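You operate a simulated robot arm through the tools that you are given. There is no shell and no other tool.

You are at the controls of a simulated robot arm. One attempt, no reset.

TASK
Set the roller centres by the setting card and load the steel drum.
Fine: free the carriage lock to slide it and lock it again; slide the end stop against the drum. Where these are worked on the way, their far stop is far enough and under half their travel is too little: carriage lock.

Only the result counts: the job must be done as asked and must still hold three seconds after the hand-in. Knocking over, shifting, dropping, spilling or breaking anything else fails it.

THE ROBOT
A 7-joint arm with a two-finger parallel gripper, fixed in place. Base frame: the origin is at the foot of the arm, x ahead of it, y to its left, z up; the work surface is at about z = 0. Lengths are in cm, angles in degrees, forces in N, time in s.
With the tool pointing down near the work surface it reaches from about 24 to 62 cm from the base axis. Its first joint turns from -66.0 to 66.0 degrees. Payload 2.6 kg.
Tool frame: the origin (TCP) lies between the finger pads and is the grasp point; the fingertips stand 3 cm ahead of it; z points along the fingers, y is the line along which they close. Largest opening 9.4 cm; finger width 2.8, thickness 1; the body of the gripper, 5 by 9.6 cm, starts 5.5 cm behind the TCP.
Orientation is that of the tool frame in the base frame, as [roll, pitch, yaw] about the fixed x, y, z axes, in that order (R = Rz(yaw) Ry(pitch) Rx(roll)). With the fingers straight down and closing along the base's y, the tool's x points along the base's -x, its y along +y and its z along -z.

THE INTERFACE
- The arm moves only by the tool step_arm. Its argument "plan" is a list of rows, each a list of 7 numbers: the shift along the base's x, y, z in cm, then the turn, a rotation vector about the base's x, y, z in degrees, then the opening in per cent of the stroke, from 0 (shut) to 100 (fully open). In form: [[tx, ty, tz, wx, wy, wz, claw], ...]. A call has 1 to 20 rows; each row shifts and turns the commanded pose from where the row before left it. Each row takes 0.2 s and may step no farther than 5 cm and 8.6 degrees from the row before; otherwise, or with a gripper value out of range, the whole call is refused. A pose out of reach is approached as far as the arm can. The call stops where the force on the tool passes 40 N (or 10 N more than at its start, if that is more) or the arm is blocked; 0.2 s more then pass. Each finger travels about 7.2 cm/s and halts on what it meets, pressing with about 31 N; the grip force reading is that of the motor and also rises with nothing between the fingers. The clock runs only during rows and for 0.2 s after the last one: add rows that do not move to give the fingers time. The reply holds the time, the measured pose of the TCP, the force on the tool along the base axes, the opening and the grip force, in the units named above and with some noise, with the torque about the TCP (base axes, N m) and any sound that the robot's microphone picked up.
- Cameras (640 x 400 px; columns grow to the right, rows downward): "scene" is fixed at [4.17, 43.73, 56.19]; the picture's right is [-0.72, -0.69, 0.00], its down [-0.41, 0.43, -0.80] and it looks along [0.56, -0.58, -0.59] (base axes); focal length 251 px, centre (320, 200). "wrist" rides on the gripper at [7.6, 1.4, -10.3] in the tool frame; the picture's right is [-0.18, 0.98, 0.00], its down [-0.75, -0.14, -0.64] and it looks along [-0.63, -0.12, 0.77] (tool axes); focal length 243 px, centre (320, 200). There is no depth. A picture from a camera that has moved, and an enlarged one, comes with that camera's place and axes in the base frame and with its lens.
- capture(camera): a new picture of that camera. It takes no simulated time.
- inspect(camera, box): a new picture of the part [left, top, right, bottom] of that camera's present view, enlarged. It takes no simulated time.
- finish_job(): hands the job in; it is judged then, once.

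Places have to be worked out from the pictures, the camera data and where the tool is seen. Open the gripper and draw the arm clear of the work before you hand the job in, unless the task says otherwise.

The tools are called by a JSON object that holds its "method" and its "body". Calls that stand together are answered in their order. step_arm: Moves the arm, as the interface text tells. Its arguments: {"type":"object","properties":{"plan":{"type":"array","items":{"type":"array","items":{"type":"number"}}}},"required":["plan"]} The other tools are called the same way: capture (camera) takes a picture; inspect (camera, box) takes an enlarged picture of a part of a camera's view; finish_job () hands the job in.

At the start:

```text
t: 0.0
tool_pos: [34.54, 10.6, 42.2]
tool_rot: [-180.0, 0.0, 179.9]
force: [-1.5, 0.7, -0.6]
torque: [0.02, 0.01, 0.02]
finger_gap: 9.4
grip_force: 0.1
```

scene: 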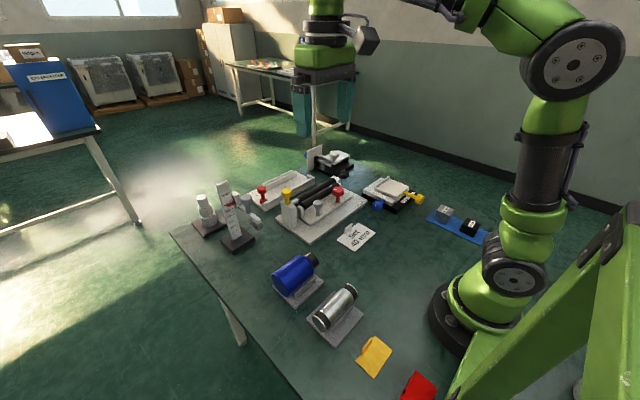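
wrist: 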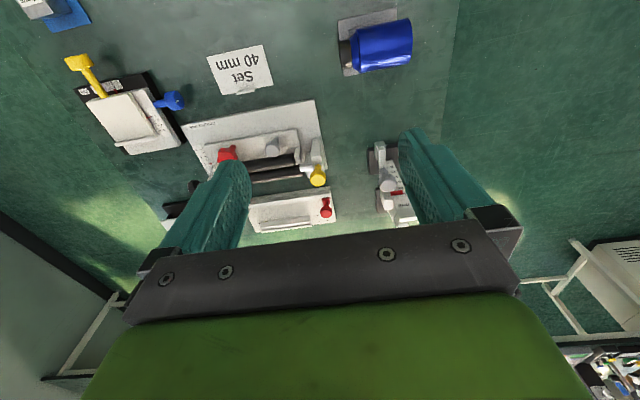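

I'll start by taking enlarged looks at the work area to understand the parts.

{"method": "inspect", "body": {"camera": "scene", "box": [170, 130, 410, 280]}}

{"method": "inspect", "body": {"camera": "wrist", "box": [160, 80, 440, 255]}}

{"method": "inspect", "body": {"camera": "scene", "box": [250, 130, 410, 230]}}

```text
2.67 times, centred on (290, 205) of scene
camera zoom: at [4.17, 43.73, 56.19], right [-0.72, -0.69, 0.0], down [-0.41, 0.43, -0.8], along [0.56, -0.58, -0.59], focal length 670 px, centre (400, 187)
```

zoom: 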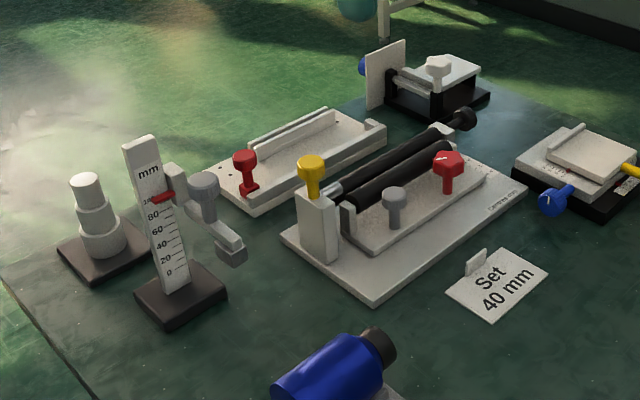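

```text
2.29 times, centred on (300, 168) of wrist
camera zoom: at [26.87, 12.12, 52.34], right [0.18, 0.98, 0.0], down [0.75, -0.14, 0.64], along [0.63, -0.12, -0.77], focal length 555 px, centre (366, 274)
```

zoom: 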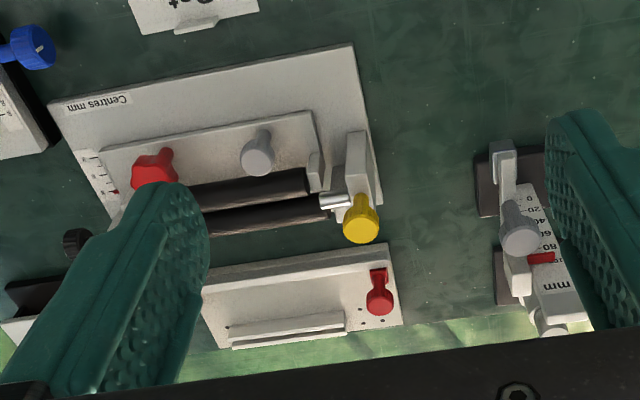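

```text
4.00 times, centred on (330, 180) of scene
camera zoom: at [4.17, 43.73, 56.19], right [-0.72, -0.69, 0.0], down [-0.41, 0.43, -0.8], along [0.56, -0.58, -0.59], focal length 1006 px, centre (280, 280)
```

zoom: 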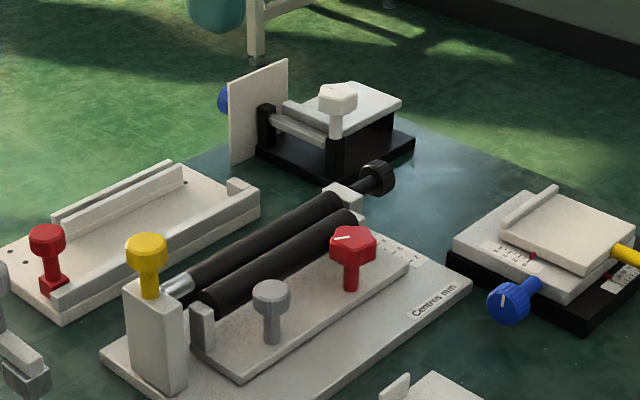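

The bench has a roller bed (a carriage with a grey handle, a red knob near a scale, and a yellow knob on a post), a "Set 40 mm" card, a blue drum and a steel drum. I'll move lower over the bed to see its scale and knobs.

{"method": "step_arm", "body": {"plan": [[0.5, -2.5, -3.5, 0, 0, 0, 100], [0.5, -2.5, -3.5, 0, 0, 0, 100], [0.5, -2.5, -3.5, 0, 0, 0, 100], [0.5, -2.5, -3.5, 0, 0, 0, 100], [0.5, -2.5, -3.5, 0, 0, 0, 100], [0.5, -2.0, -3.0, 0, 0, 0, 100]]}}

```text
t: 1.4
tool_pos: [37.61, -3.72, 21.69]
tool_rot: [180.0, 0.0, -180.0]
force: [0.3, 1.1, 0.8]
torque: [-0.02, -0.03, 0.03]
finger_gap: 9.4
grip_force: 0.1
```

The arm is over the bed near (37.6, -3.7, 21.7). I'll take pictures from the wrist and scene cameras.

{"method": "capture", "body": {"camera": "wrist"}}

{"method": "inspect", "body": {"camera": "wrist", "box": [60, 60, 320, 222]}}

{"method": "inspect", "body": {"camera": "wrist", "box": [300, 60, 560, 222]}}

```text
taken
camera wrist: at [29.93, -2.17, 31.92], right [0.18, 0.98, 0.0], down [0.75, -0.14, 0.64], along [0.63, -0.12, -0.77], focal length 243 px, centre (320, 200)
```

wrist: 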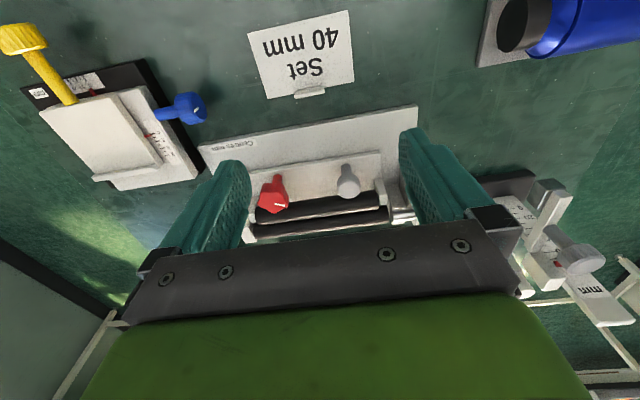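

```text
2.46 times, centred on (190, 141) of wrist
camera zoom: at [29.93, -2.17, 31.92], right [0.18, 0.98, 0.0], down [0.75, -0.14, 0.64], along [0.63, -0.12, -0.77], focal length 597 px, centre (640, 345)
```

zoom: 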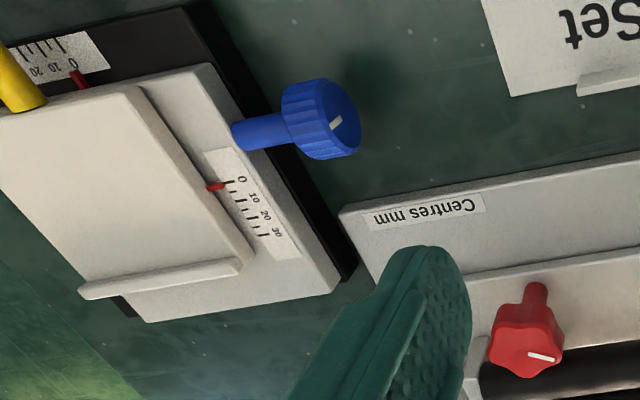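

```text
2.46 times, centred on (430, 141) of wrist
camera zoom: at [29.93, -2.17, 31.92], right [0.18, 0.98, 0.0], down [0.75, -0.14, 0.64], along [0.63, -0.12, -0.77], focal length 597 px, centre (49, 345)
```

zoom: 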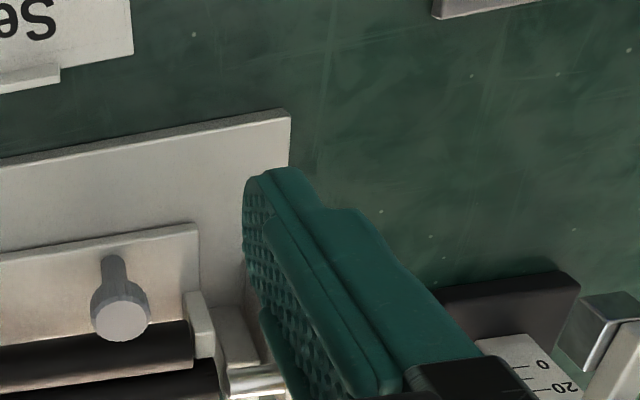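

The fingers hide the scale. I'll move along -y so the scale at the -y end of the bed (near x 50, y -21) shows between the fingers.

{"method": "step_arm", "body": {"plan": [[0, -4.0, 0, 0, 0, 0, 100], [0, -4.0, 0, 0, 0, 0, 100], [0, -4.0, 0, 0, 0, 0, 100], [0, -4.0, 0, 0, 0, 0, 100]]}}

{"method": "inspect", "body": {"camera": "wrist", "box": [220, 90, 420, 230]}}

{"method": "inspect", "body": {"camera": "scene", "box": [250, 150, 380, 240]}}

{"method": "capture", "body": {"camera": "wrist"}}

```text
t: 2.4
tool_pos: [37.24, -19.69, 21.59]
tool_rot: [-179.9, -0.1, 180.0]
force: [0.0, 0.6, -0.2]
torque: [-0.01, 0.02, -0.03]
finger_gap: 9.42
grip_force: 0.0
```

```text
2.86 times, centred on (320, 160) of wrist
camera zoom: at [29.64, -18.37, 31.95], right [0.18, 0.98, 0.0], down [0.75, -0.14, 0.64], along [0.63, -0.12, -0.77], focal length 693 px, centre (320, 314)
```

zoom: 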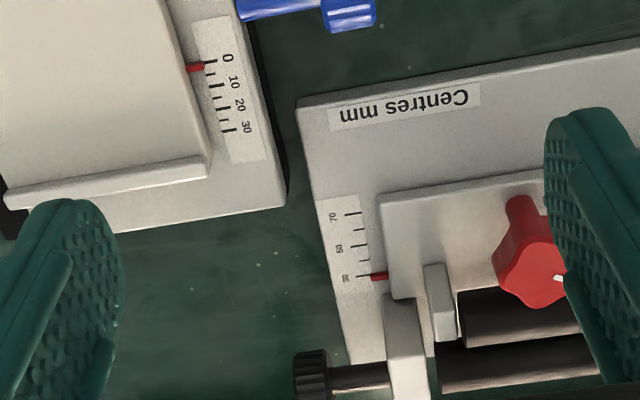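

```text
4.44 times, centred on (315, 195) of scene
camera zoom: at [4.17, 43.73, 56.19], right [-0.72, -0.69, 0.0], down [-0.41, 0.43, -0.8], along [0.56, -0.58, -0.59], focal length 1117 px, centre (342, 222)
```

zoom: 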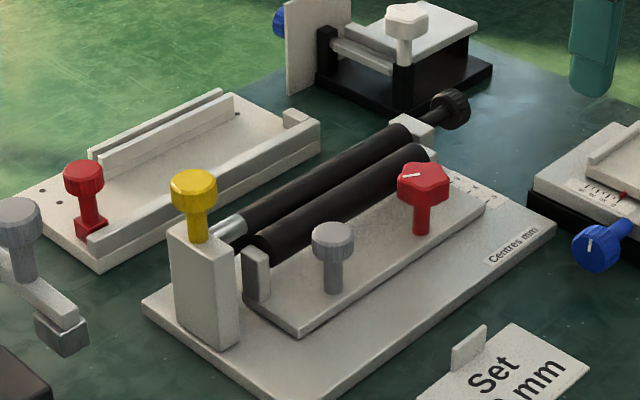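

```text
taken
camera wrist: at [29.64, -18.37, 31.95], right [0.18, 0.98, 0.0], down [0.75, -0.14, 0.64], along [0.63, -0.12, -0.77], focal length 243 px, centre (320, 200)
```

wrist: 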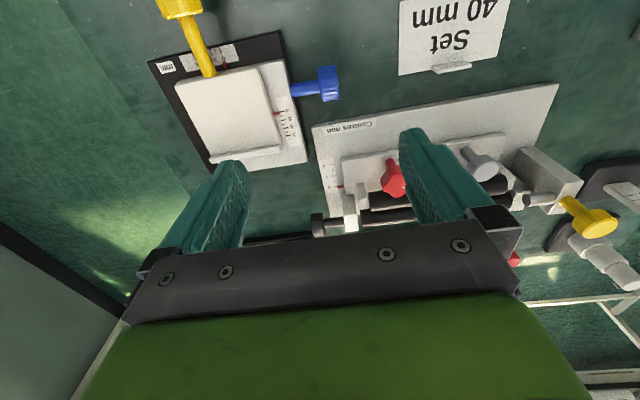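

The pointer sits at 30 mm on the "Centres mm" scale (30–70, growing toward -x), so the carriage must go 1 cm toward -x. Next I'll look closely at the yellow-knob post at the +y end.

{"method": "step_arm", "body": {"plan": [[1.5, 4.5, 0, 0, 0, 0, 100], [1.5, 4.5, 0, 0, 0, 0, 100], [1.5, 4.5, 0, 0, 0, 0, 100], [1.5, 4.5, 0, 0, 0, 0, 100], [1.0, 4.5, 0, 0, 0, 0, 100], [0.5, 2.5, 0, 0, 0, 0, 100]]}}

{"method": "inspect", "body": {"camera": "wrist", "box": [220, 90, 420, 230]}}

{"method": "capture", "body": {"camera": "wrist"}}

```text
t: 3.8
tool_pos: [44.78, 5.33, 21.64]
tool_rot: [180.0, 0.1, 180.0]
force: [-0.1, -0.2, -0.3]
torque: [0.0, -0.01, -0.02]
finger_gap: 9.42
grip_force: 0.0
```

```text
2.86 times, centred on (320, 160) of wrist
camera zoom: at [37.07, 6.75, 31.93], right [0.19, 0.98, 0.0], down [0.75, -0.14, 0.64], along [0.63, -0.12, -0.77], focal length 693 px, centre (320, 314)
```

zoom: 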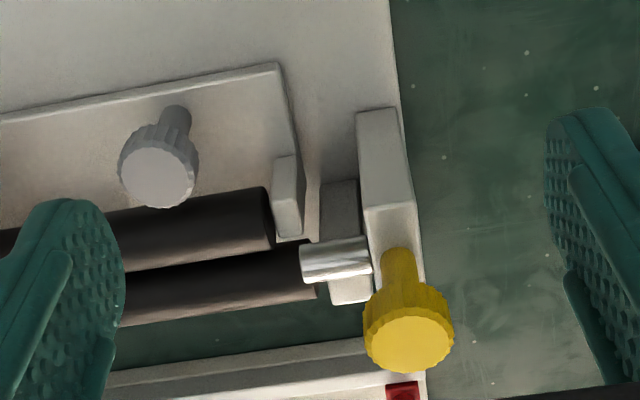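

```text
taken
camera wrist: at [37.07, 6.75, 31.93], right [0.19, 0.98, 0.0], down [0.75, -0.14, 0.64], along [0.63, -0.12, -0.77], focal length 243 px, centre (320, 200)
```

wrist: 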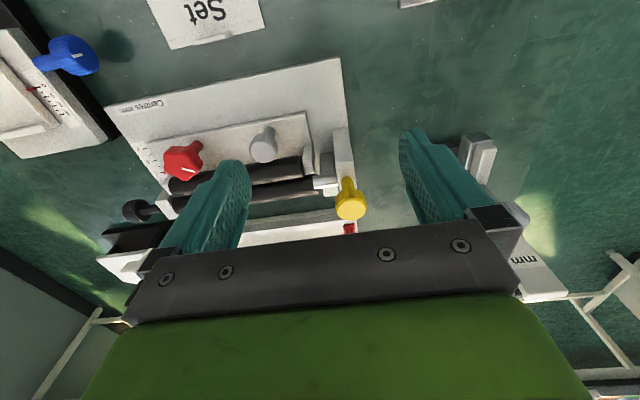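

The post carries a silver plunger toward the rollers with the yellow knob on top (about x 53.5, y 6.8), so this should be the end stop. Now I'll look at the two drums through the scene camera.

{"method": "inspect", "body": {"camera": "scene", "box": [260, 240, 380, 350]}}

{"method": "inspect", "body": {"camera": "scene", "box": [265, 165, 325, 215]}}

```text
3.64 times, centred on (320, 295) of scene
camera zoom: at [4.17, 43.73, 56.19], right [-0.72, -0.69, 0.0], down [-0.41, 0.43, -0.8], along [0.56, -0.58, -0.59], focal length 914 px, centre (320, -146)
```

zoom: 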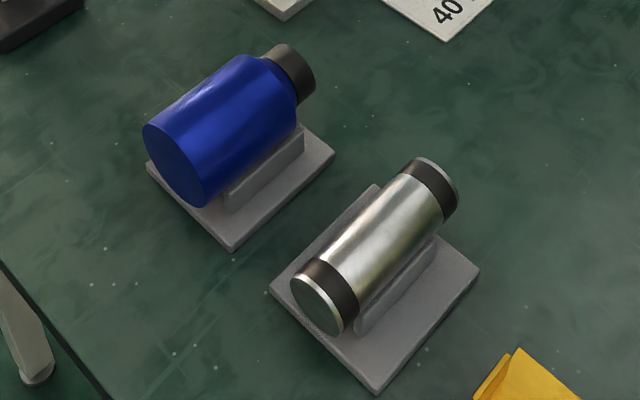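

```text
8.00 times, centred on (295, 190) of scene
camera zoom: at [4.17, 43.73, 56.19], right [-0.72, -0.69, 0.0], down [-0.41, 0.43, -0.8], along [0.56, -0.58, -0.59], focal length 2011 px, centre (520, 280)
```

zoom: 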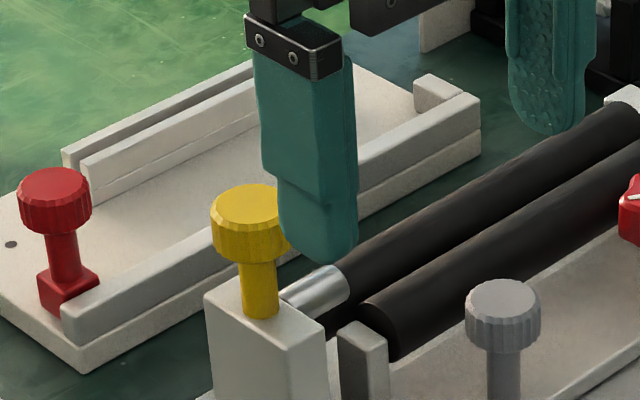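

The steel drum lies along y at about x 23, y 14–24, on a low cradle. Next I'll rotate the wrist 90° so its camera sits on the -y side, looking along +y at the roller bed, to measure roller and plunger heights.

{"method": "step_arm", "body": {"plan": [[0.3, -2.3, 0, 0, 0, 8.2, 100], [0.3, -2.3, 0, 0, 0, 8.2, 100], [0.3, -2.3, 0, 0, 0, 8.2, 100], [0.3, -2.3, 0, 0, 0, 8.2, 100], [0.3, -2.3, 0, 0, 0, 8.2, 100], [0.3, -2.3, 0, 0, 0, 8.2, 100], [0.3, -2.3, 0, 0, 0, 8.2, 100], [0.3, -2.3, 0, 0, 0, 8.2, 100], [0.3, -2.3, 0, 0, 0, 8.2, 100], [0.3, -2.3, 0, 0, 0, 8.2, 100], [0.3, -2.3, 0, 0, 0, 8.0, 100]]}}

{"method": "capture", "body": {"camera": "wrist"}}

{"method": "capture", "body": {"camera": "scene"}}

```text
t: 6.2
tool_pos: [48.51, -20.2, 21.94]
tool_rot: [-179.9, 0.0, -90.0]
force: [-0.7, 0.1, -0.3]
torque: [0.02, 0.05, 0.01]
finger_gap: 9.41
grip_force: 0.1
```

```text
taken
camera wrist: at [47.06, -27.77, 32.07], right [-0.98, 0.18, 0.0], down [0.14, 0.75, 0.64], along [0.12, 0.63, -0.77], focal length 243 px, centre (320, 200)
```

wrist: 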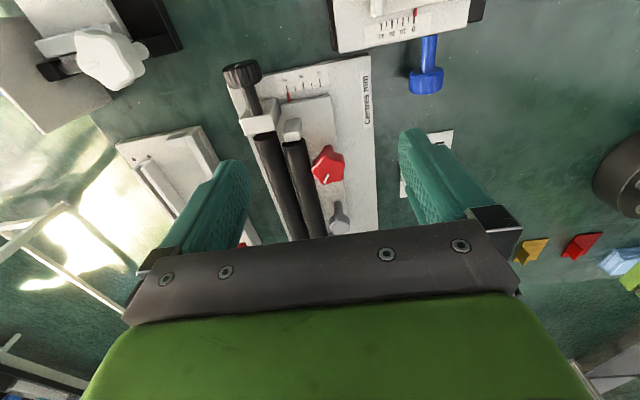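

```text
taken
```

scene: 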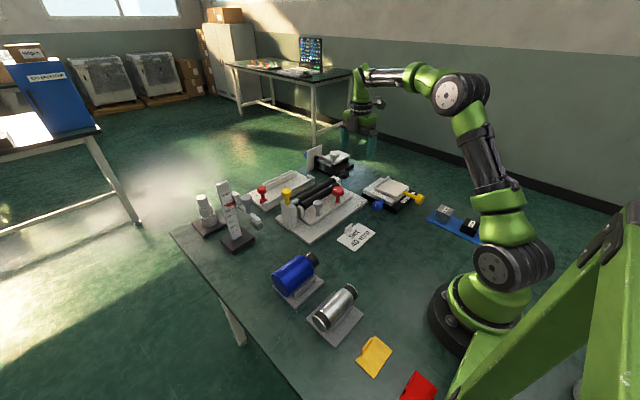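

The view from the -y end now shows the rollers, scale and red knob. I'll enlarge it to read positions.

{"method": "inspect", "body": {"camera": "wrist", "box": [210, 45, 410, 245]}}

{"method": "inspect", "body": {"camera": "wrist", "box": [215, 50, 355, 150]}}

```text
2.00 times, centred on (310, 145) of wrist
camera zoom: at [47.06, -27.77, 32.07], right [-0.98, 0.18, 0.0], down [0.14, 0.75, 0.64], along [0.12, 0.63, -0.77], focal length 485 px, centre (340, 310)
```

zoom: 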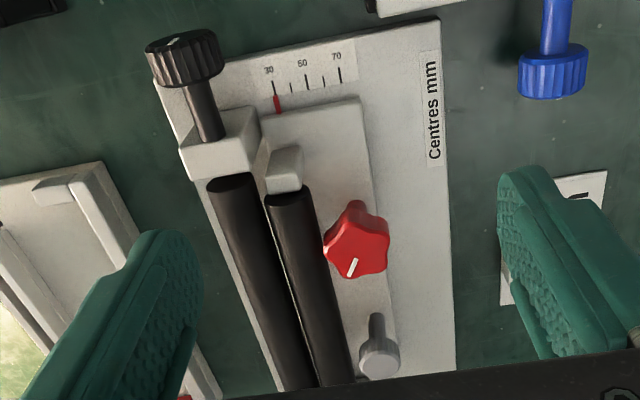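

```text
4.00 times, centred on (285, 100) of wrist
camera zoom: at [47.06, -27.77, 32.07], right [-0.98, 0.18, 0.0], down [0.14, 0.75, 0.64], along [0.12, 0.63, -0.77], focal length 970 px, centre (460, 600)
```

zoom: 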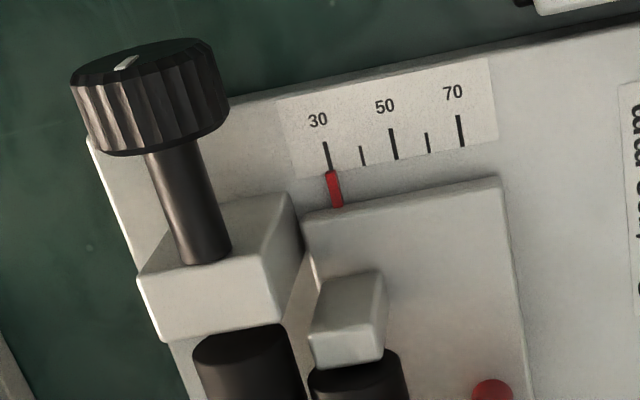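

The pointer clearly reads 30, and the 40 mark is the short tick next to it toward -x. Triangulating gives the roller axes at x ≈ 55.5 and 52.4 (z ≈ 6), the red knob at (49, -12.4) and the grey handle at (48.9, -2), both with tops near z ≈ 7. I'll rotate back and move in close for a better look at the red knob.

{"method": "step_arm", "body": {"plan": [[-0.59, 0.745, -0.6, 0, 0, -8.2, 100], [-0.59, 0.745, -0.6, 0, 0, -8.2, 100], [-0.59, 0.745, -0.6, 0, 0, -8.2, 100], [-0.59, 0.745, -0.6, 0, 0, -8.2, 100], [-0.59, 0.745, -0.6, 0, 0, -8.2, 100], [-0.59, 0.745, -0.6, 0, 0, -8.2, 100], [-0.59, 0.745, -0.6, 0, 0, -8.2, 100], [-0.59, 0.745, -0.6, 0, 0, -8.2, 100], [-0.59, 0.745, -0.6, 0, 0, -8.2, 100], [-0.59, 0.745, -0.6, 0, 0, -8.2, 100], [-0.59, 0.745, -0.6, 0, 0, -8.0, 100], [0, 0, 0, 0, 0, 0, 100]]}}

{"method": "capture", "body": {"camera": "wrist"}}

{"method": "inspect", "body": {"camera": "wrist", "box": [220, 100, 420, 240]}}

{"method": "inspect", "body": {"camera": "scene", "box": [290, 160, 370, 220]}}

```text
t: 8.8
tool_pos: [41.79, -11.93, 15.01]
tool_rot: [180.0, 0.0, 179.9]
force: [-0.1, -0.3, 1.0]
torque: [-0.02, 0.01, 0.04]
finger_gap: 9.39
grip_force: 0.0
```

```text
taken
camera wrist: at [34.1, -10.37, 25.25], right [0.19, 0.98, 0.0], down [0.75, -0.14, 0.64], along [0.63, -0.12, -0.77], focal length 243 px, centre (320, 200)
```

wrist: 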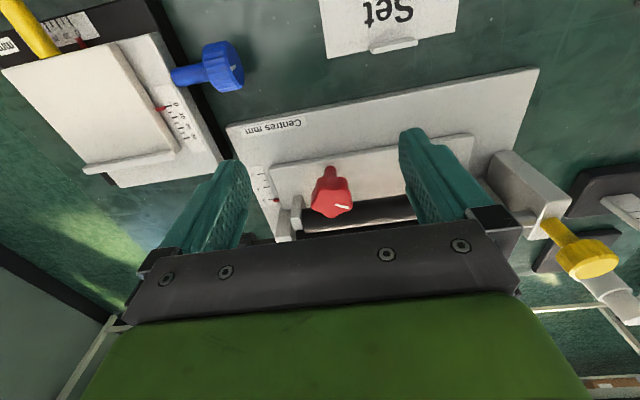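

```text
2.86 times, centred on (320, 170) of wrist
camera zoom: at [34.1, -10.37, 25.25], right [0.19, 0.98, 0.0], down [0.75, -0.14, 0.64], along [0.63, -0.12, -0.77], focal length 693 px, centre (320, 286)
```

zoom: 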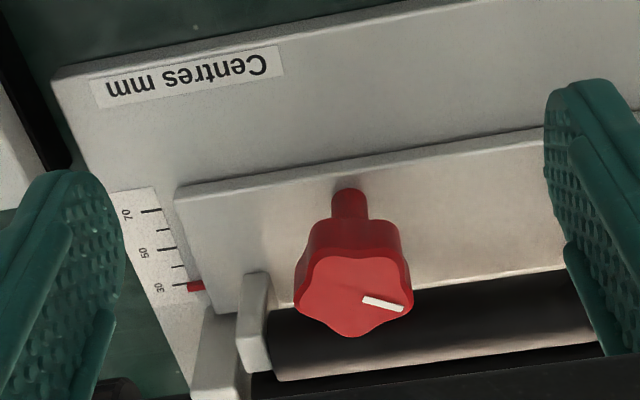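

```text
6.67 times, centred on (330, 190) of scene
camera zoom: at [4.17, 43.73, 56.19], right [-0.72, -0.69, 0.0], down [-0.41, 0.43, -0.8], along [0.56, -0.58, -0.59], focal length 1676 px, centre (253, 267)
```

zoom: 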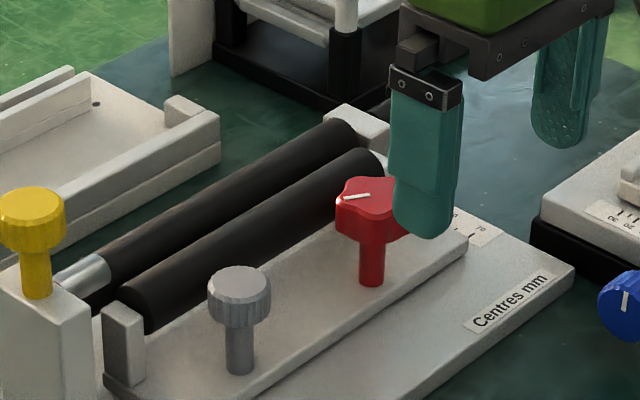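

From three views the red star knob's top face is at about (49.1, -12.3, z 7.5), radius about 2, with the moving roller's edge about 2 cm beyond it at x ≈ 51.1. So the fingers must close roughly along y and turn in small bites. I'll pre-turn the tool by -20°, narrow the opening and hover above the knob.

{"method": "step_arm", "body": {"plan": [[1.7, -0.04, -0.5, 0, 0, -7, 80], [1.7, -0.04, -0.5, 0, 0, -7, 60], [1.7, -0.04, -0.5, 0, 0, -6, 55], [1.65, -0.05, -0.5, 0, 0, 0, 55], [0, 0, 0, 0, 0, 0, 55]]}}

{"method": "capture", "body": {"camera": "wrist"}}

{"method": "inspect", "body": {"camera": "scene", "box": [290, 150, 370, 210]}}

```text
t: 10.0
tool_pos: [48.59, -12.19, 12.93]
tool_rot: [180.0, 0.1, 159.9]
force: [0.1, -0.4, 0.6]
torque: [0.02, 0.02, 0.0]
finger_gap: 5.18
grip_force: 0.1
```

```text
taken
camera wrist: at [41.92, -8.17, 23.23], right [0.51, 0.86, 0.0], down [0.66, -0.39, 0.64], along [0.55, -0.33, -0.77], focal length 243 px, centre (320, 200)
```

wrist: 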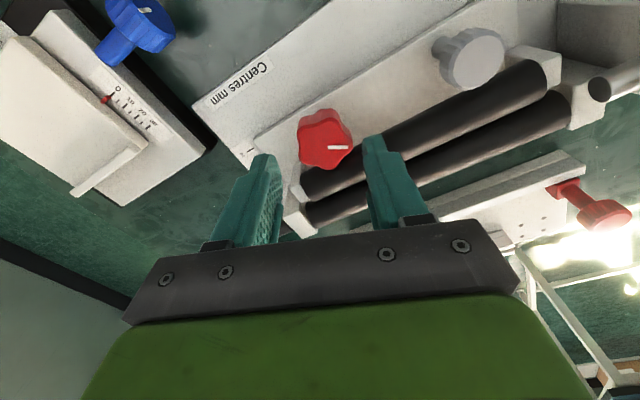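

```text
6.67 times, centred on (330, 180) of scene
camera zoom: at [4.17, 43.73, 56.19], right [-0.72, -0.69, 0.0], down [-0.41, 0.43, -0.8], along [0.56, -0.58, -0.59], focal length 1676 px, centre (253, 333)
```

zoom: 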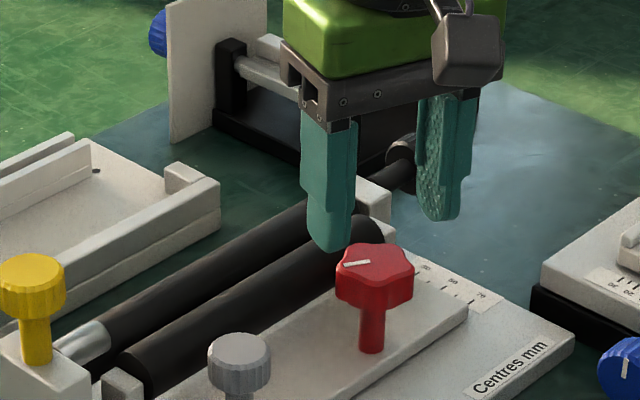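

The fingers hover above the knob. I'll zoom in on this closest view to fix the knob's centre before going down.

{"method": "inspect", "body": {"camera": "wrist", "box": [230, 90, 430, 215]}}

```text
3.20 times, centred on (330, 152) of wrist
camera zoom: at [41.92, -8.17, 23.23], right [0.51, 0.86, 0.0], down [0.66, -0.39, 0.64], along [0.55, -0.33, -0.77], focal length 776 px, centre (288, 352)
```

zoom: 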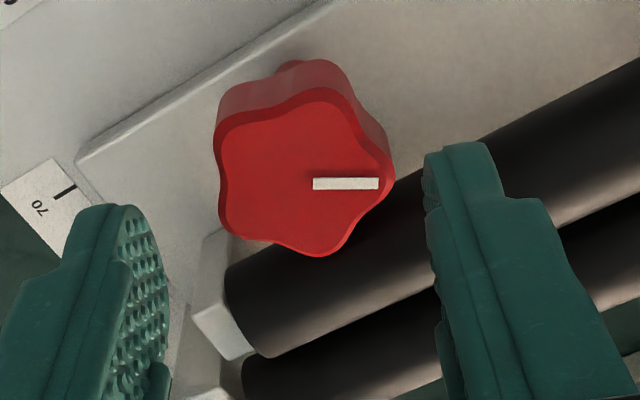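

The knob's centre works out at (49.0, -12.1), about 3.9 cm across, with its white mark pointing at roughly 60° from +x. I'll ease to a -15° grip angle, set slightly toward the robot to clear the roller, and go down around the head.

{"method": "step_arm", "body": {"plan": [[-0.17, 0.24, 0, 0, 0, 5, 51], [0, 0, -1.2, 0, 0, 0, 51], [0, 0, -1.2, 0, 0, 0, 51], [0, 0, -0.7, 0, 0, 0, 51], [0, 0, -0.5, 0, 0, 0, 51], [0, 0, 0, 0, 0, 0, 51]]}}

{"method": "inspect", "body": {"camera": "scene", "box": [290, 150, 370, 210]}}

{"method": "inspect", "body": {"camera": "wrist", "box": [230, 110, 430, 235]}}

```text
t: 11.4
tool_pos: [48.51, -11.96, 9.3]
tool_rot: [180.0, 0.0, 165.0]
force: [-1.0, 1.0, 0.6]
torque: [0.03, -0.02, 0.02]
finger_gap: 4.78
grip_force: 0.0
```

```text
6.67 times, centred on (330, 180) of scene
camera zoom: at [4.17, 43.73, 56.19], right [-0.72, -0.69, 0.0], down [-0.41, 0.43, -0.8], along [0.56, -0.58, -0.59], focal length 1676 px, centre (253, 333)
```

zoom: 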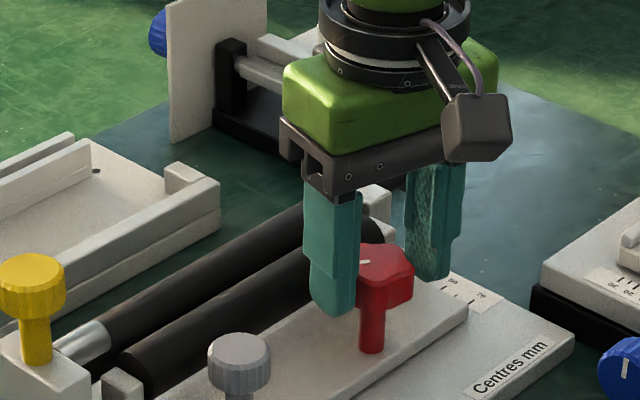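

```text
3.20 times, centred on (330, 172) of wrist
camera zoom: at [41.44, -8.57, 19.58], right [0.43, 0.9, 0.0], down [0.69, -0.33, 0.64], along [0.58, -0.28, -0.77], focal length 776 px, centre (288, 288)
```

zoom: 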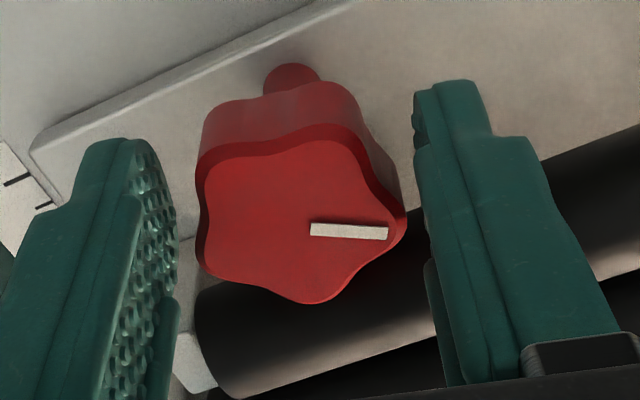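

The fingers stand on either side of the head with no contact forces. I'll close on it.

{"method": "step_arm", "body": {"plan": [[0, 0, 0, 0, 0, 0, 30], [0, 0, 0, 0, 0, 0, 20], [0, 0, 0, 0, 0, 0, 20]]}}

{"method": "inspect", "body": {"camera": "wrist", "box": [230, 110, 430, 235]}}

```text
t: 12.2
tool_pos: [48.44, -11.99, 9.4]
tool_rot: [-180.0, -0.1, 165.0]
force: [1.3, 2.7, -1.3]
torque: [0.0, -0.12, -0.01]
finger_gap: 3.7
grip_force: 44.8
```

```text
3.20 times, centred on (330, 172) of wrist
camera zoom: at [41.45, -8.55, 19.58], right [0.43, 0.9, 0.0], down [0.69, -0.33, 0.64], along [0.58, -0.28, -0.77], focal length 776 px, centre (288, 288)
```

zoom: 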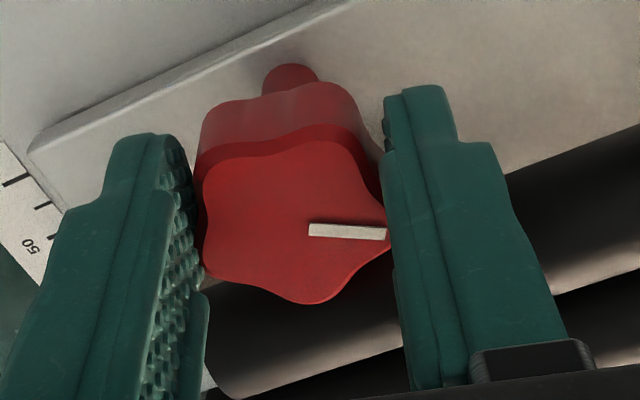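

I have the head gripped at 3.7 cm. I'll test a small counter-clockwise turn about the knob's axis and watch the torque.

{"method": "step_arm", "body": {"plan": [[-0.01, -0.04, 0, 0, 0, 4, 20], [-0.01, -0.04, 0, 0, 0, 4, 20], [0, 0, 0, 0, 0, 0, 20]]}}

{"method": "inspect", "body": {"camera": "wrist", "box": [230, 110, 430, 235]}}

```text
t: 13.0
tool_pos: [48.36, -11.97, 9.36]
tool_rot: [-179.8, 0.0, 173.0]
force: [13.8, -3.3, -18.4]
torque: [-0.2, -0.58, -0.04]
finger_gap: 3.73
grip_force: 44.7
```

```text
3.20 times, centred on (330, 172) of wrist
camera zoom: at [41.01, -9.61, 19.58], right [0.3, 0.95, 0.0], down [0.73, -0.23, 0.64], along [0.61, -0.19, -0.77], focal length 776 px, centre (288, 288)
```

zoom: 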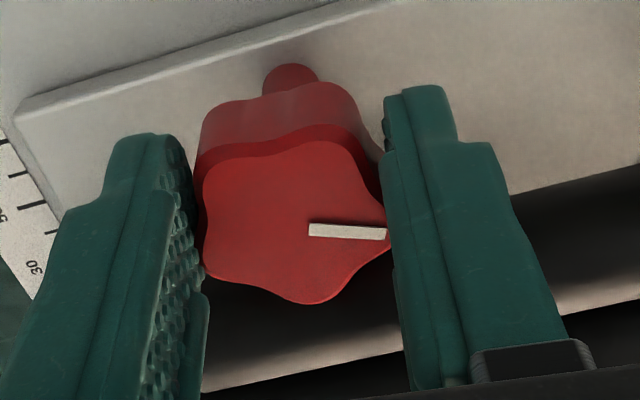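

The knob turned with the gripper (the white mark stayed fixed in the tool view) at very low twist torque, so counter-clockwise is the free direction. Some side force built up, so I'll correct slightly and keep turning in small rows.

{"method": "step_arm", "body": {"plan": [[0.03, -0.04, -0.03, 0, 0, 4, 20], [0.02, -0.04, -0.02, 0, 0, 4, 20], [0, 0, 0, 0, 0, 0, 20]]}}

```text
t: 13.8
tool_pos: [48.45, -12.05, 9.36]
tool_rot: [179.9, -0.1, -179.0]
force: [1.3, 1.5, -12.9]
torque: [-0.18, -0.62, 0.03]
finger_gap: 3.7
grip_force: 45.1
```

Side force dropped and the twist torque is still near zero. I'll carry on turning.

{"method": "step_arm", "body": {"plan": [[0.01, -0.04, -0.02, 0, 0, 4, 20], [0.01, -0.04, -0.01, 0, 0, 4, 20], [0.01, -0.04, 0, 0, 0, 4, 20], [0.01, -0.04, 0, 0, 0, 4, 20], [0, 0, 0, 0, 0, 0, 20]]}}

{"method": "inspect", "body": {"camera": "wrist", "box": [230, 110, 430, 235]}}

{"method": "inspect", "body": {"camera": "scene", "box": [290, 150, 370, 210]}}

```text
t: 15.0
tool_pos: [48.3, -12.04, 9.36]
tool_rot: [-179.9, 0.1, -163.0]
force: [2.6, 5.6, -6.2]
torque: [0.25, -0.39, -0.01]
finger_gap: 3.71
grip_force: 44.6
```

```text
3.20 times, centred on (330, 172) of wrist
camera zoom: at [40.65, -13.04, 19.59], right [-0.11, 0.99, 0.0], down [0.76, 0.09, 0.64], along [0.64, 0.07, -0.77], focal length 776 px, centre (288, 288)
```

zoom: 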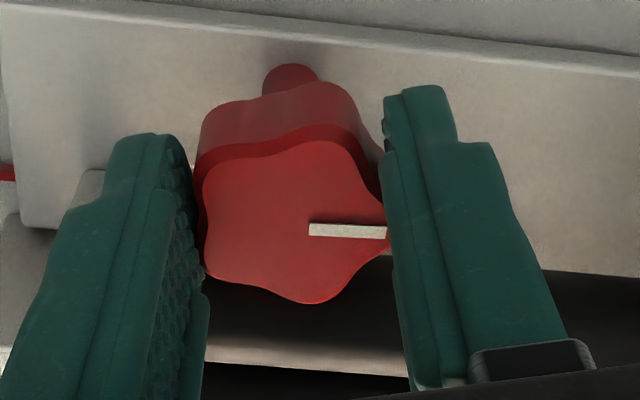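

```text
6.67 times, centred on (330, 180) of scene
camera zoom: at [4.17, 43.73, 56.19], right [-0.72, -0.69, 0.0], down [-0.41, 0.43, -0.8], along [0.56, -0.58, -0.59], focal length 1676 px, centre (253, 333)
```

zoom: 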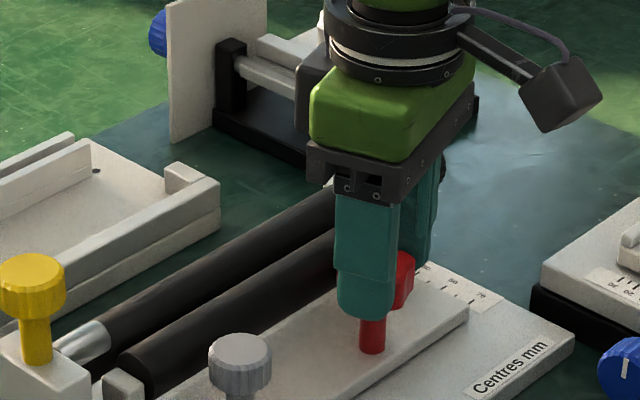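

The knob has turned 32° counter-clockwise so far with no stop felt. I'll add a few degrees, then release, lift, turn back and regrip.

{"method": "step_arm", "body": {"plan": [[0.01, -0.04, 0, 0, 0, 5, 20], [0, 0, 0, 0, 0, 0, 35], [0, 0, 0, 0, 0, 0, 51], [0, 0, 0, 0, 0, 0, 51], [0, 0, 1.2, 0, 0, 0, 51], [0, 0, 1.3, 0, 0, 0, 51], [-0.02, 0.08, 0, 0, 0, -7.6, 51], [-0.01, 0.08, 0, 0, 0, -7.6, 51], [0, 0.08, 0, 0, 0, -7.6, 51], [0.01, 0.08, 0, 0, 0, -7.6, 51], [0.02, 0.08, 0, 0, 0, -7.6, 51], [0, 0, 0, 0, 0, 0, 51]]}}

{"method": "inspect", "body": {"camera": "wrist", "box": [230, 90, 430, 215]}}

{"method": "inspect", "body": {"camera": "scene", "box": [290, 150, 370, 210]}}

```text
t: 17.6
tool_pos: [48.58, -11.78, 11.8]
tool_rot: [179.9, -0.1, 163.6]
force: [0.1, 0.4, -0.2]
torque: [0.01, 0.01, 0.0]
finger_gap: 4.77
grip_force: 0.0
```

```text
3.20 times, centred on (330, 152) of wrist
camera zoom: at [41.51, -8.24, 22.11], right [0.45, 0.89, 0.0], down [0.68, -0.35, 0.64], along [0.57, -0.29, -0.77], focal length 776 px, centre (288, 352)
```

zoom: 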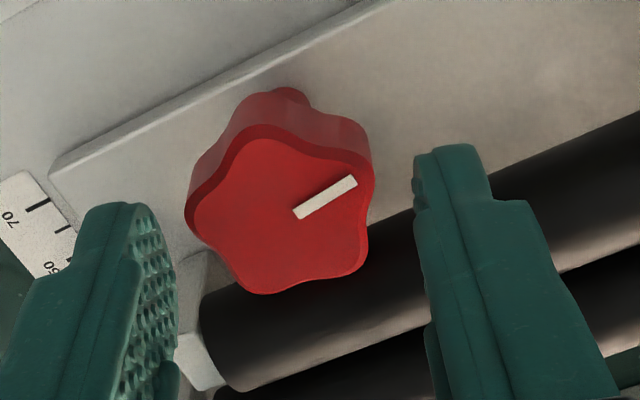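

```text
6.67 times, centred on (330, 180) of scene
camera zoom: at [4.17, 43.73, 56.19], right [-0.72, -0.69, 0.0], down [-0.41, 0.43, -0.8], along [0.56, -0.58, -0.59], focal length 1676 px, centre (253, 333)
```

zoom: 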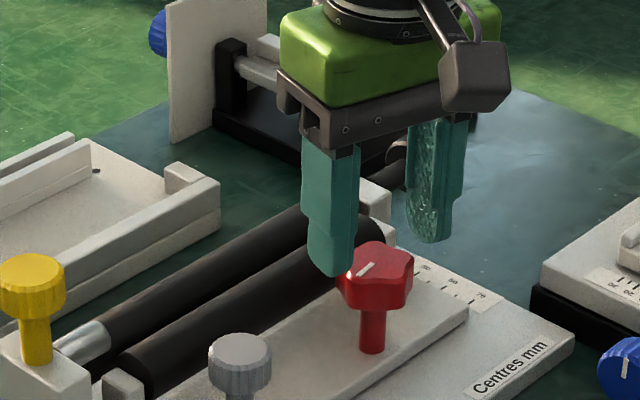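

The mark has moved about 37° and holds. The knob's centre re-measures at (48.85, -12.05); I'll go back down and take the second bite.

{"method": "step_arm", "body": {"plan": [[-0.15, -0.08, 0, 0, 0, 0, 51], [0, 0, -1.2, 0, 0, 0, 51], [0, 0, -1.2, 0, 0, 0, 51], [0, 0, 0, 0, 0, 0, 35], [0, 0, 0, 0, 0, 0, 20], [0, 0, 0, 0, 0, 0, 20], [0, 0, 0, 0, 0, 0, 20]]}}

{"method": "inspect", "body": {"camera": "wrist", "box": [230, 110, 430, 235]}}

```text
t: 19.2
tool_pos: [48.57, -11.87, 9.7]
tool_rot: [-179.8, 0.1, 163.9]
force: [-2.1, -12.8, 3.1]
torque: [0.3, 0.58, -0.05]
finger_gap: 3.73
grip_force: 44.9
```

```text
3.20 times, centred on (330, 172) of wrist
camera zoom: at [41.5, -8.37, 19.81], right [0.45, 0.89, 0.0], down [0.68, -0.34, 0.64], along [0.57, -0.29, -0.77], focal length 776 px, centre (288, 288)
```

zoom: 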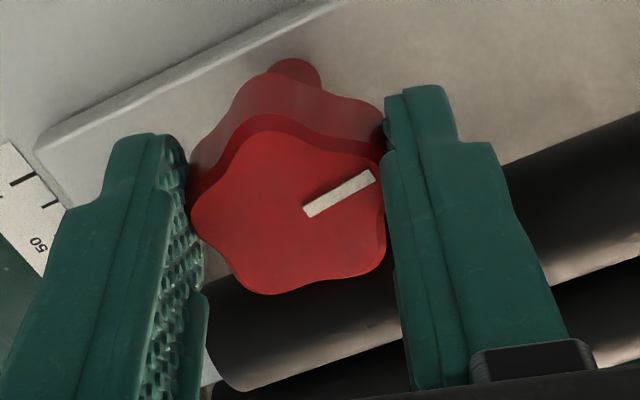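

Gripped again at 3.7 cm, with a small side load along y that I'll relieve while turning on counter-clockwise.

{"method": "step_arm", "body": {"plan": [[0, -0.06, 0, 0, 0, 4, 20], [0, -0.06, 0, 0, 0, 4, 20], [0, 0, 0, 0, 0, 0, 20]]}}

```text
t: 20.0
tool_pos: [48.46, -11.89, 9.59]
tool_rot: [180.0, 0.1, 172.1]
force: [-5.1, -7.2, 17.4]
torque: [-0.51, 0.39, -0.07]
finger_gap: 3.74
grip_force: 44.8
```

Torque about z stays tiny; I'll lift the command slightly to relax the vertical force and continue turning.

{"method": "step_arm", "body": {"plan": [[-0.01, -0.05, 0.05, 0, 0, 4, 20], [-0.01, -0.05, 0.05, 0, 0, 4, 20], [0, -0.04, 0, 0, 0, 4, 20], [0, -0.04, 0, 0, 0, 4, 20], [0, -0.04, 0, 0, 0, 4, 20], [0, -0.04, 0, 0, 0, 4, 20], [0, 0, 0, 0, 0, 0, 20]]}}

{"method": "inspect", "body": {"camera": "wrist", "box": [230, 110, 430, 235]}}

```text
t: 21.6
tool_pos: [48.4, -12.14, 9.49]
tool_rot: [179.9, 0.0, -163.9]
force: [3.3, -1.3, 7.1]
torque: [-0.17, -1.31, -0.01]
finger_gap: 3.74
grip_force: 45.3
```

```text
3.20 times, centred on (330, 172) of wrist
camera zoom: at [40.63, -12.88, 19.81], right [-0.1, 1.0, 0.0], down [0.76, 0.07, 0.64], along [0.64, 0.06, -0.77], focal length 776 px, centre (288, 288)
```

zoom: 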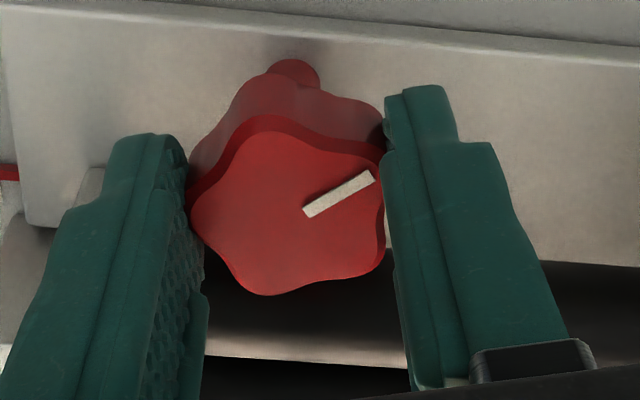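

The knob is now about 69° round and still free. I'll squeeze a bit more turn out of this bite while watching for a stop.

{"method": "step_arm", "body": {"plan": [[0.01, -0.04, 0, 0, 0, 4, 20], [0.01, -0.04, 0, 0, 0, 4, 20], [0, 0, 0, 0, 0, 0, 20]]}}

{"method": "inspect", "body": {"camera": "wrist", "box": [230, 110, 430, 235]}}

```text
t: 22.4
tool_pos: [48.39, -12.09, 9.75]
tool_rot: [179.9, 0.0, -155.9]
force: [1.7, 5.1, 11.8]
torque: [-0.42, 0.19, 0.07]
finger_gap: 3.74
grip_force: 45.4
```

```text
3.20 times, centred on (330, 172) of wrist
camera zoom: at [40.8, -14.02, 19.81], right [-0.23, 0.97, 0.0], down [0.75, 0.18, 0.64], along [0.62, 0.15, -0.77], focal length 776 px, centre (288, 288)
```

zoom: 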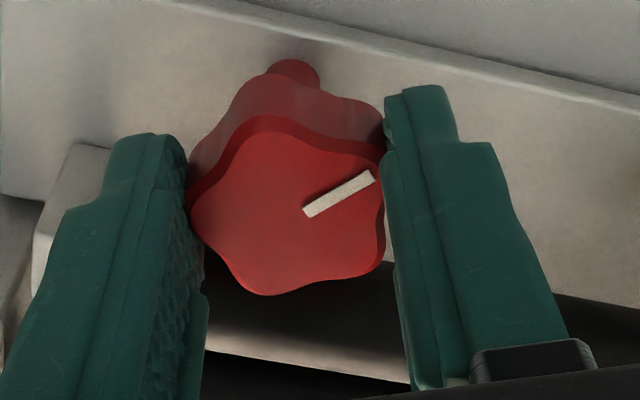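

About 77° so far, still no stop. I'll release, lift, turn back and take a third bite.

{"method": "step_arm", "body": {"plan": [[0, 0, 0, 0, 0, 0, 35], [0, 0, 0, 0, 0, 0, 51], [0, 0, 0, 0, 0, 0, 51], [0, 0, 1.2, 0, 0, 0, 51], [0, 0, 1.1, 0, 0, 0, 51], [-0.02, 0.08, 0, 0, 0, -8, 51], [-0.01, 0.08, 0, 0, 0, -8, 51], [0, 0.08, 0, 0, 0, -8, 51], [0.0, 0.08, 0, 0, 0, -8, 51], [0.01, 0.08, 0, 0, 0, -8, 51], [0, 0, 0, 0, 0, 0, 51]]}}

{"method": "inspect", "body": {"camera": "wrist", "box": [230, 90, 430, 215]}}

```text
t: 24.8
tool_pos: [48.37, -11.9, 11.81]
tool_rot: [-179.9, 0.0, 163.8]
force: [-0.7, 0.2, -0.6]
torque: [-0.01, 0.02, 0.01]
finger_gap: 4.79
grip_force: 0.2
```

```text
3.20 times, centred on (330, 152) of wrist
camera zoom: at [41.34, -8.4, 22.0], right [0.45, 0.89, 0.0], down [0.68, -0.35, 0.64], along [0.57, -0.29, -0.77], focal length 776 px, centre (288, 352)
```

zoom: 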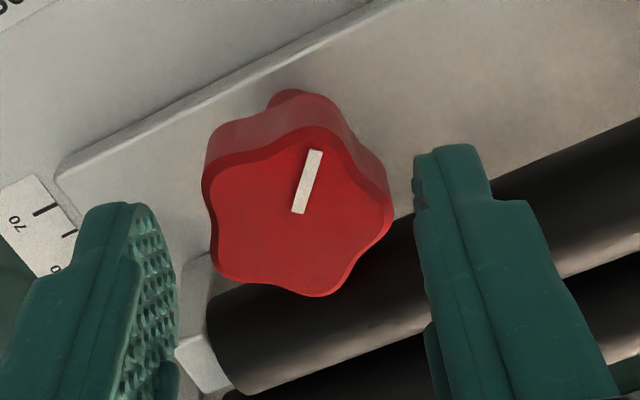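

The mark has come round to roughly 140°. The knob stays at (48.8, -12.0); third bite now.

{"method": "step_arm", "body": {"plan": [[0, 0, -1.2, 0, 0, 0, 51], [0, 0, -1.2, 0, 0, 0, 51], [0, 0, 0, 0, 0, 0, 35], [0, 0, 0, 0, 0, 0, 20], [0, 0, 0, 0, 0, 0, 20], [0, -0.04, 0, 0, 0, 4, 20], [0, -0.04, 0, 0, 0, 4, 20], [0, 0, 0, 0, 0, 0, 20]]}}

{"method": "inspect", "body": {"camera": "wrist", "box": [230, 110, 430, 235]}}

```text
t: 26.6
tool_pos: [48.37, -11.93, 9.4]
tool_rot: [180.0, -0.1, 172.0]
force: [0.9, -0.5, -10.4]
torque: [-0.57, -0.36, 0.05]
finger_gap: 3.73
grip_force: 45.0
```

```text
3.20 times, centred on (330, 172) of wrist
camera zoom: at [41.05, -9.49, 19.54], right [0.32, 0.95, 0.0], down [0.73, -0.24, 0.64], along [0.61, -0.2, -0.77], focal length 776 px, centre (288, 288)
```

zoom: 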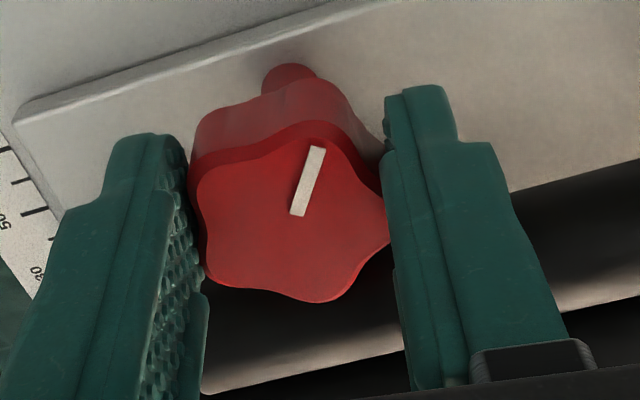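

Still turning with the tool. I'll continue this bite in small rows.

{"method": "step_arm", "body": {"plan": [[0, -0.04, -0.02, 0, 0, 4, 20], [0, -0.04, -0.02, 0, 0, 4, 20], [0, -0.04, 0, 0, 0, 4, 20], [0, -0.04, 0, 0, 0, 4, 20], [0, 0, 0, 0, 0, 0, 20]]}}

{"method": "inspect", "body": {"camera": "wrist", "box": [230, 110, 430, 235]}}

```text
t: 27.8
tool_pos: [48.22, -12.04, 9.26]
tool_rot: [179.9, 0.0, -171.9]
force: [3.0, 7.9, -14.1]
torque: [-0.31, 0.05, 0.07]
finger_gap: 3.73
grip_force: 45.1
```

```text
3.20 times, centred on (330, 172) of wrist
camera zoom: at [40.55, -11.75, 19.54], right [0.04, 1.0, 0.0], down [0.77, -0.03, 0.64], along [0.64, -0.03, -0.77], focal length 776 px, centre (288, 288)
```

zoom: 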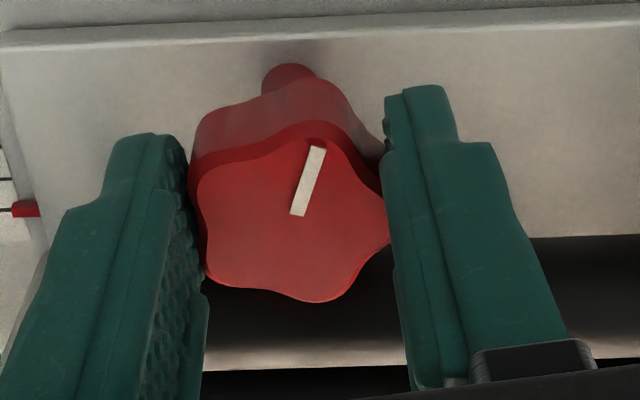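

About 100° of turn now and no stop felt yet; continuing.

{"method": "step_arm", "body": {"plan": [[0, -0.05, -0.02, 0, 0, 4, 20], [0.01, -0.05, -0.01, 0, 0, 4, 20], [0.01, -0.04, 0, 0, 0, 4, 20], [0.01, -0.04, 0, 0, 0, 4, 20], [0, 0, 0, 0, 0, 0, 20]]}}

{"method": "inspect", "body": {"camera": "wrist", "box": [230, 110, 430, 235]}}

```text
t: 29.0
tool_pos: [48.27, -12.12, 9.28]
tool_rot: [179.8, 0.2, -155.9]
force: [0.2, 18.4, -7.3]
torque: [-0.16, 0.34, 0.09]
finger_gap: 3.69
grip_force: 45.3
```

```text
3.20 times, centred on (330, 172) of wrist
camera zoom: at [40.77, -14.03, 19.53], right [-0.23, 0.97, 0.0], down [0.75, 0.18, 0.64], along [0.62, 0.15, -0.77], focal length 776 px, centre (288, 288)
```

zoom: 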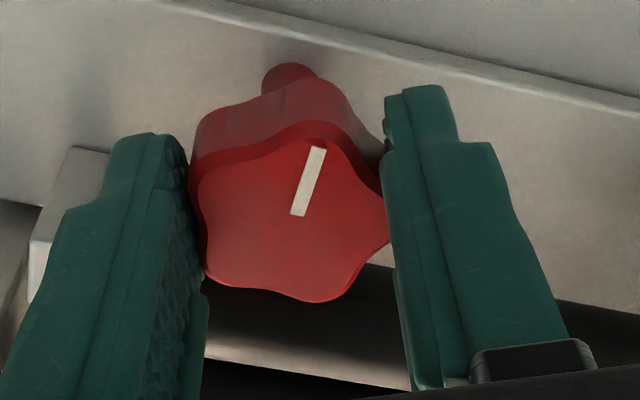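

Around 117° now. I'll release and take a fourth bite, starting from about -20°.

{"method": "step_arm", "body": {"plan": [[0, 0, 0, 0, 0, 0, 35], [0, 0, 0, 0, 0, 0, 51], [0, 0, 0, 0, 0, 0, 51], [0, 0, 1.2, 0, 0, 0, 51], [0, 0, 1.3, 0, 0, 0, 51], [-0.02, 0.08, 0, 0, 0, -8, 51], [-0.01, 0.08, 0, 0, 0, -8, 51], [0, 0.08, 0, 0, 0, -8, 51], [0.0, 0.08, 0, 0, 0, -8, 51], [0.01, 0.08, 0, 0, 0, -8, 51], [0.0, 0.04, 0, 0, 0, -4, 51], [0, 0, 0, 0, 0, 0, 51]]}}

{"method": "inspect", "body": {"camera": "wrist", "box": [230, 90, 430, 215]}}

{"method": "inspect", "body": {"camera": "scene", "box": [290, 150, 370, 210]}}

```text
t: 31.6
tool_pos: [48.27, -11.87, 12.01]
tool_rot: [-180.0, 0.1, 159.9]
force: [-0.6, 0.5, -0.7]
torque: [0.01, 0.0, 0.0]
finger_gap: 4.78
grip_force: 0.0
```

```text
3.20 times, centred on (330, 152) of wrist
camera zoom: at [41.57, -7.92, 22.16], right [0.51, 0.86, 0.0], down [0.66, -0.39, 0.64], along [0.55, -0.33, -0.77], focal length 776 px, centre (288, 352)
```

zoom: 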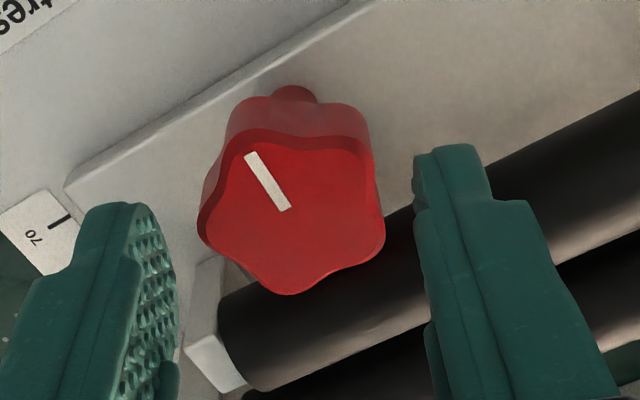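

```text
6.67 times, centred on (330, 180) of scene
camera zoom: at [4.17, 43.73, 56.19], right [-0.72, -0.69, 0.0], down [-0.41, 0.43, -0.8], along [0.56, -0.58, -0.59], focal length 1676 px, centre (253, 333)
```

zoom: 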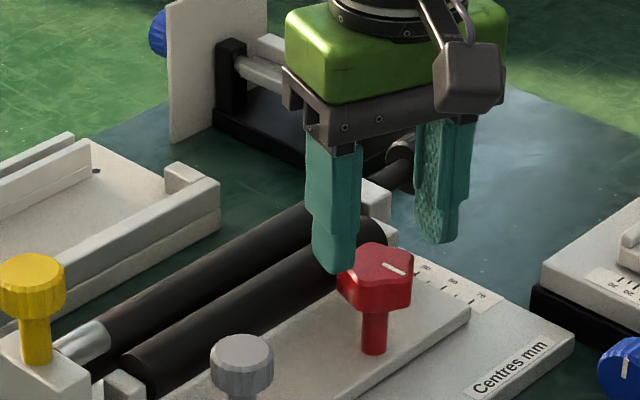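

The carriage seems to have crept about 2 mm toward -x during the last bite, so the lock is freeing. I'll take another bite to bring the knob to its far stop.

{"method": "step_arm", "body": {"plan": [[0, 0, -1.2, 0, 0, 0, 51], [0, 0, -1.3, 0, 0, 0, 51], [0, 0, 0, 0, 0, 0, 35], [0, 0, 0, 0, 0, 0, 20], [0, 0, 0, 0, 0, 0, 20], [0, -0.05, 0, 0, 0, 4, 20], [0, -0.05, 0, 0, 0, 4, 20], [0, 0, 0, 0, 0, 0, 20]]}}

{"method": "inspect", "body": {"camera": "wrist", "box": [230, 110, 430, 235]}}

```text
t: 33.4
tool_pos: [48.36, -11.97, 9.44]
tool_rot: [179.9, 0.2, 168.2]
force: [4.1, 6.3, 3.6]
torque: [0.03, -0.17, -0.3]
finger_gap: 3.7
grip_force: 44.8
```

```text
3.20 times, centred on (330, 172) of wrist
camera zoom: at [41.09, -8.96, 19.66], right [0.38, 0.92, 0.0], down [0.71, -0.29, 0.64], along [0.59, -0.25, -0.77], focal length 776 px, centre (288, 288)
```

zoom: 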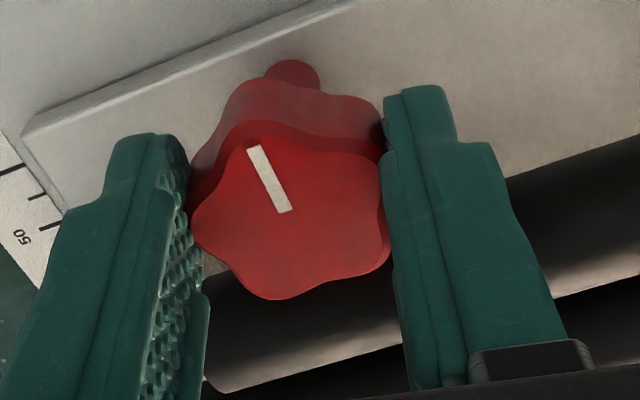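

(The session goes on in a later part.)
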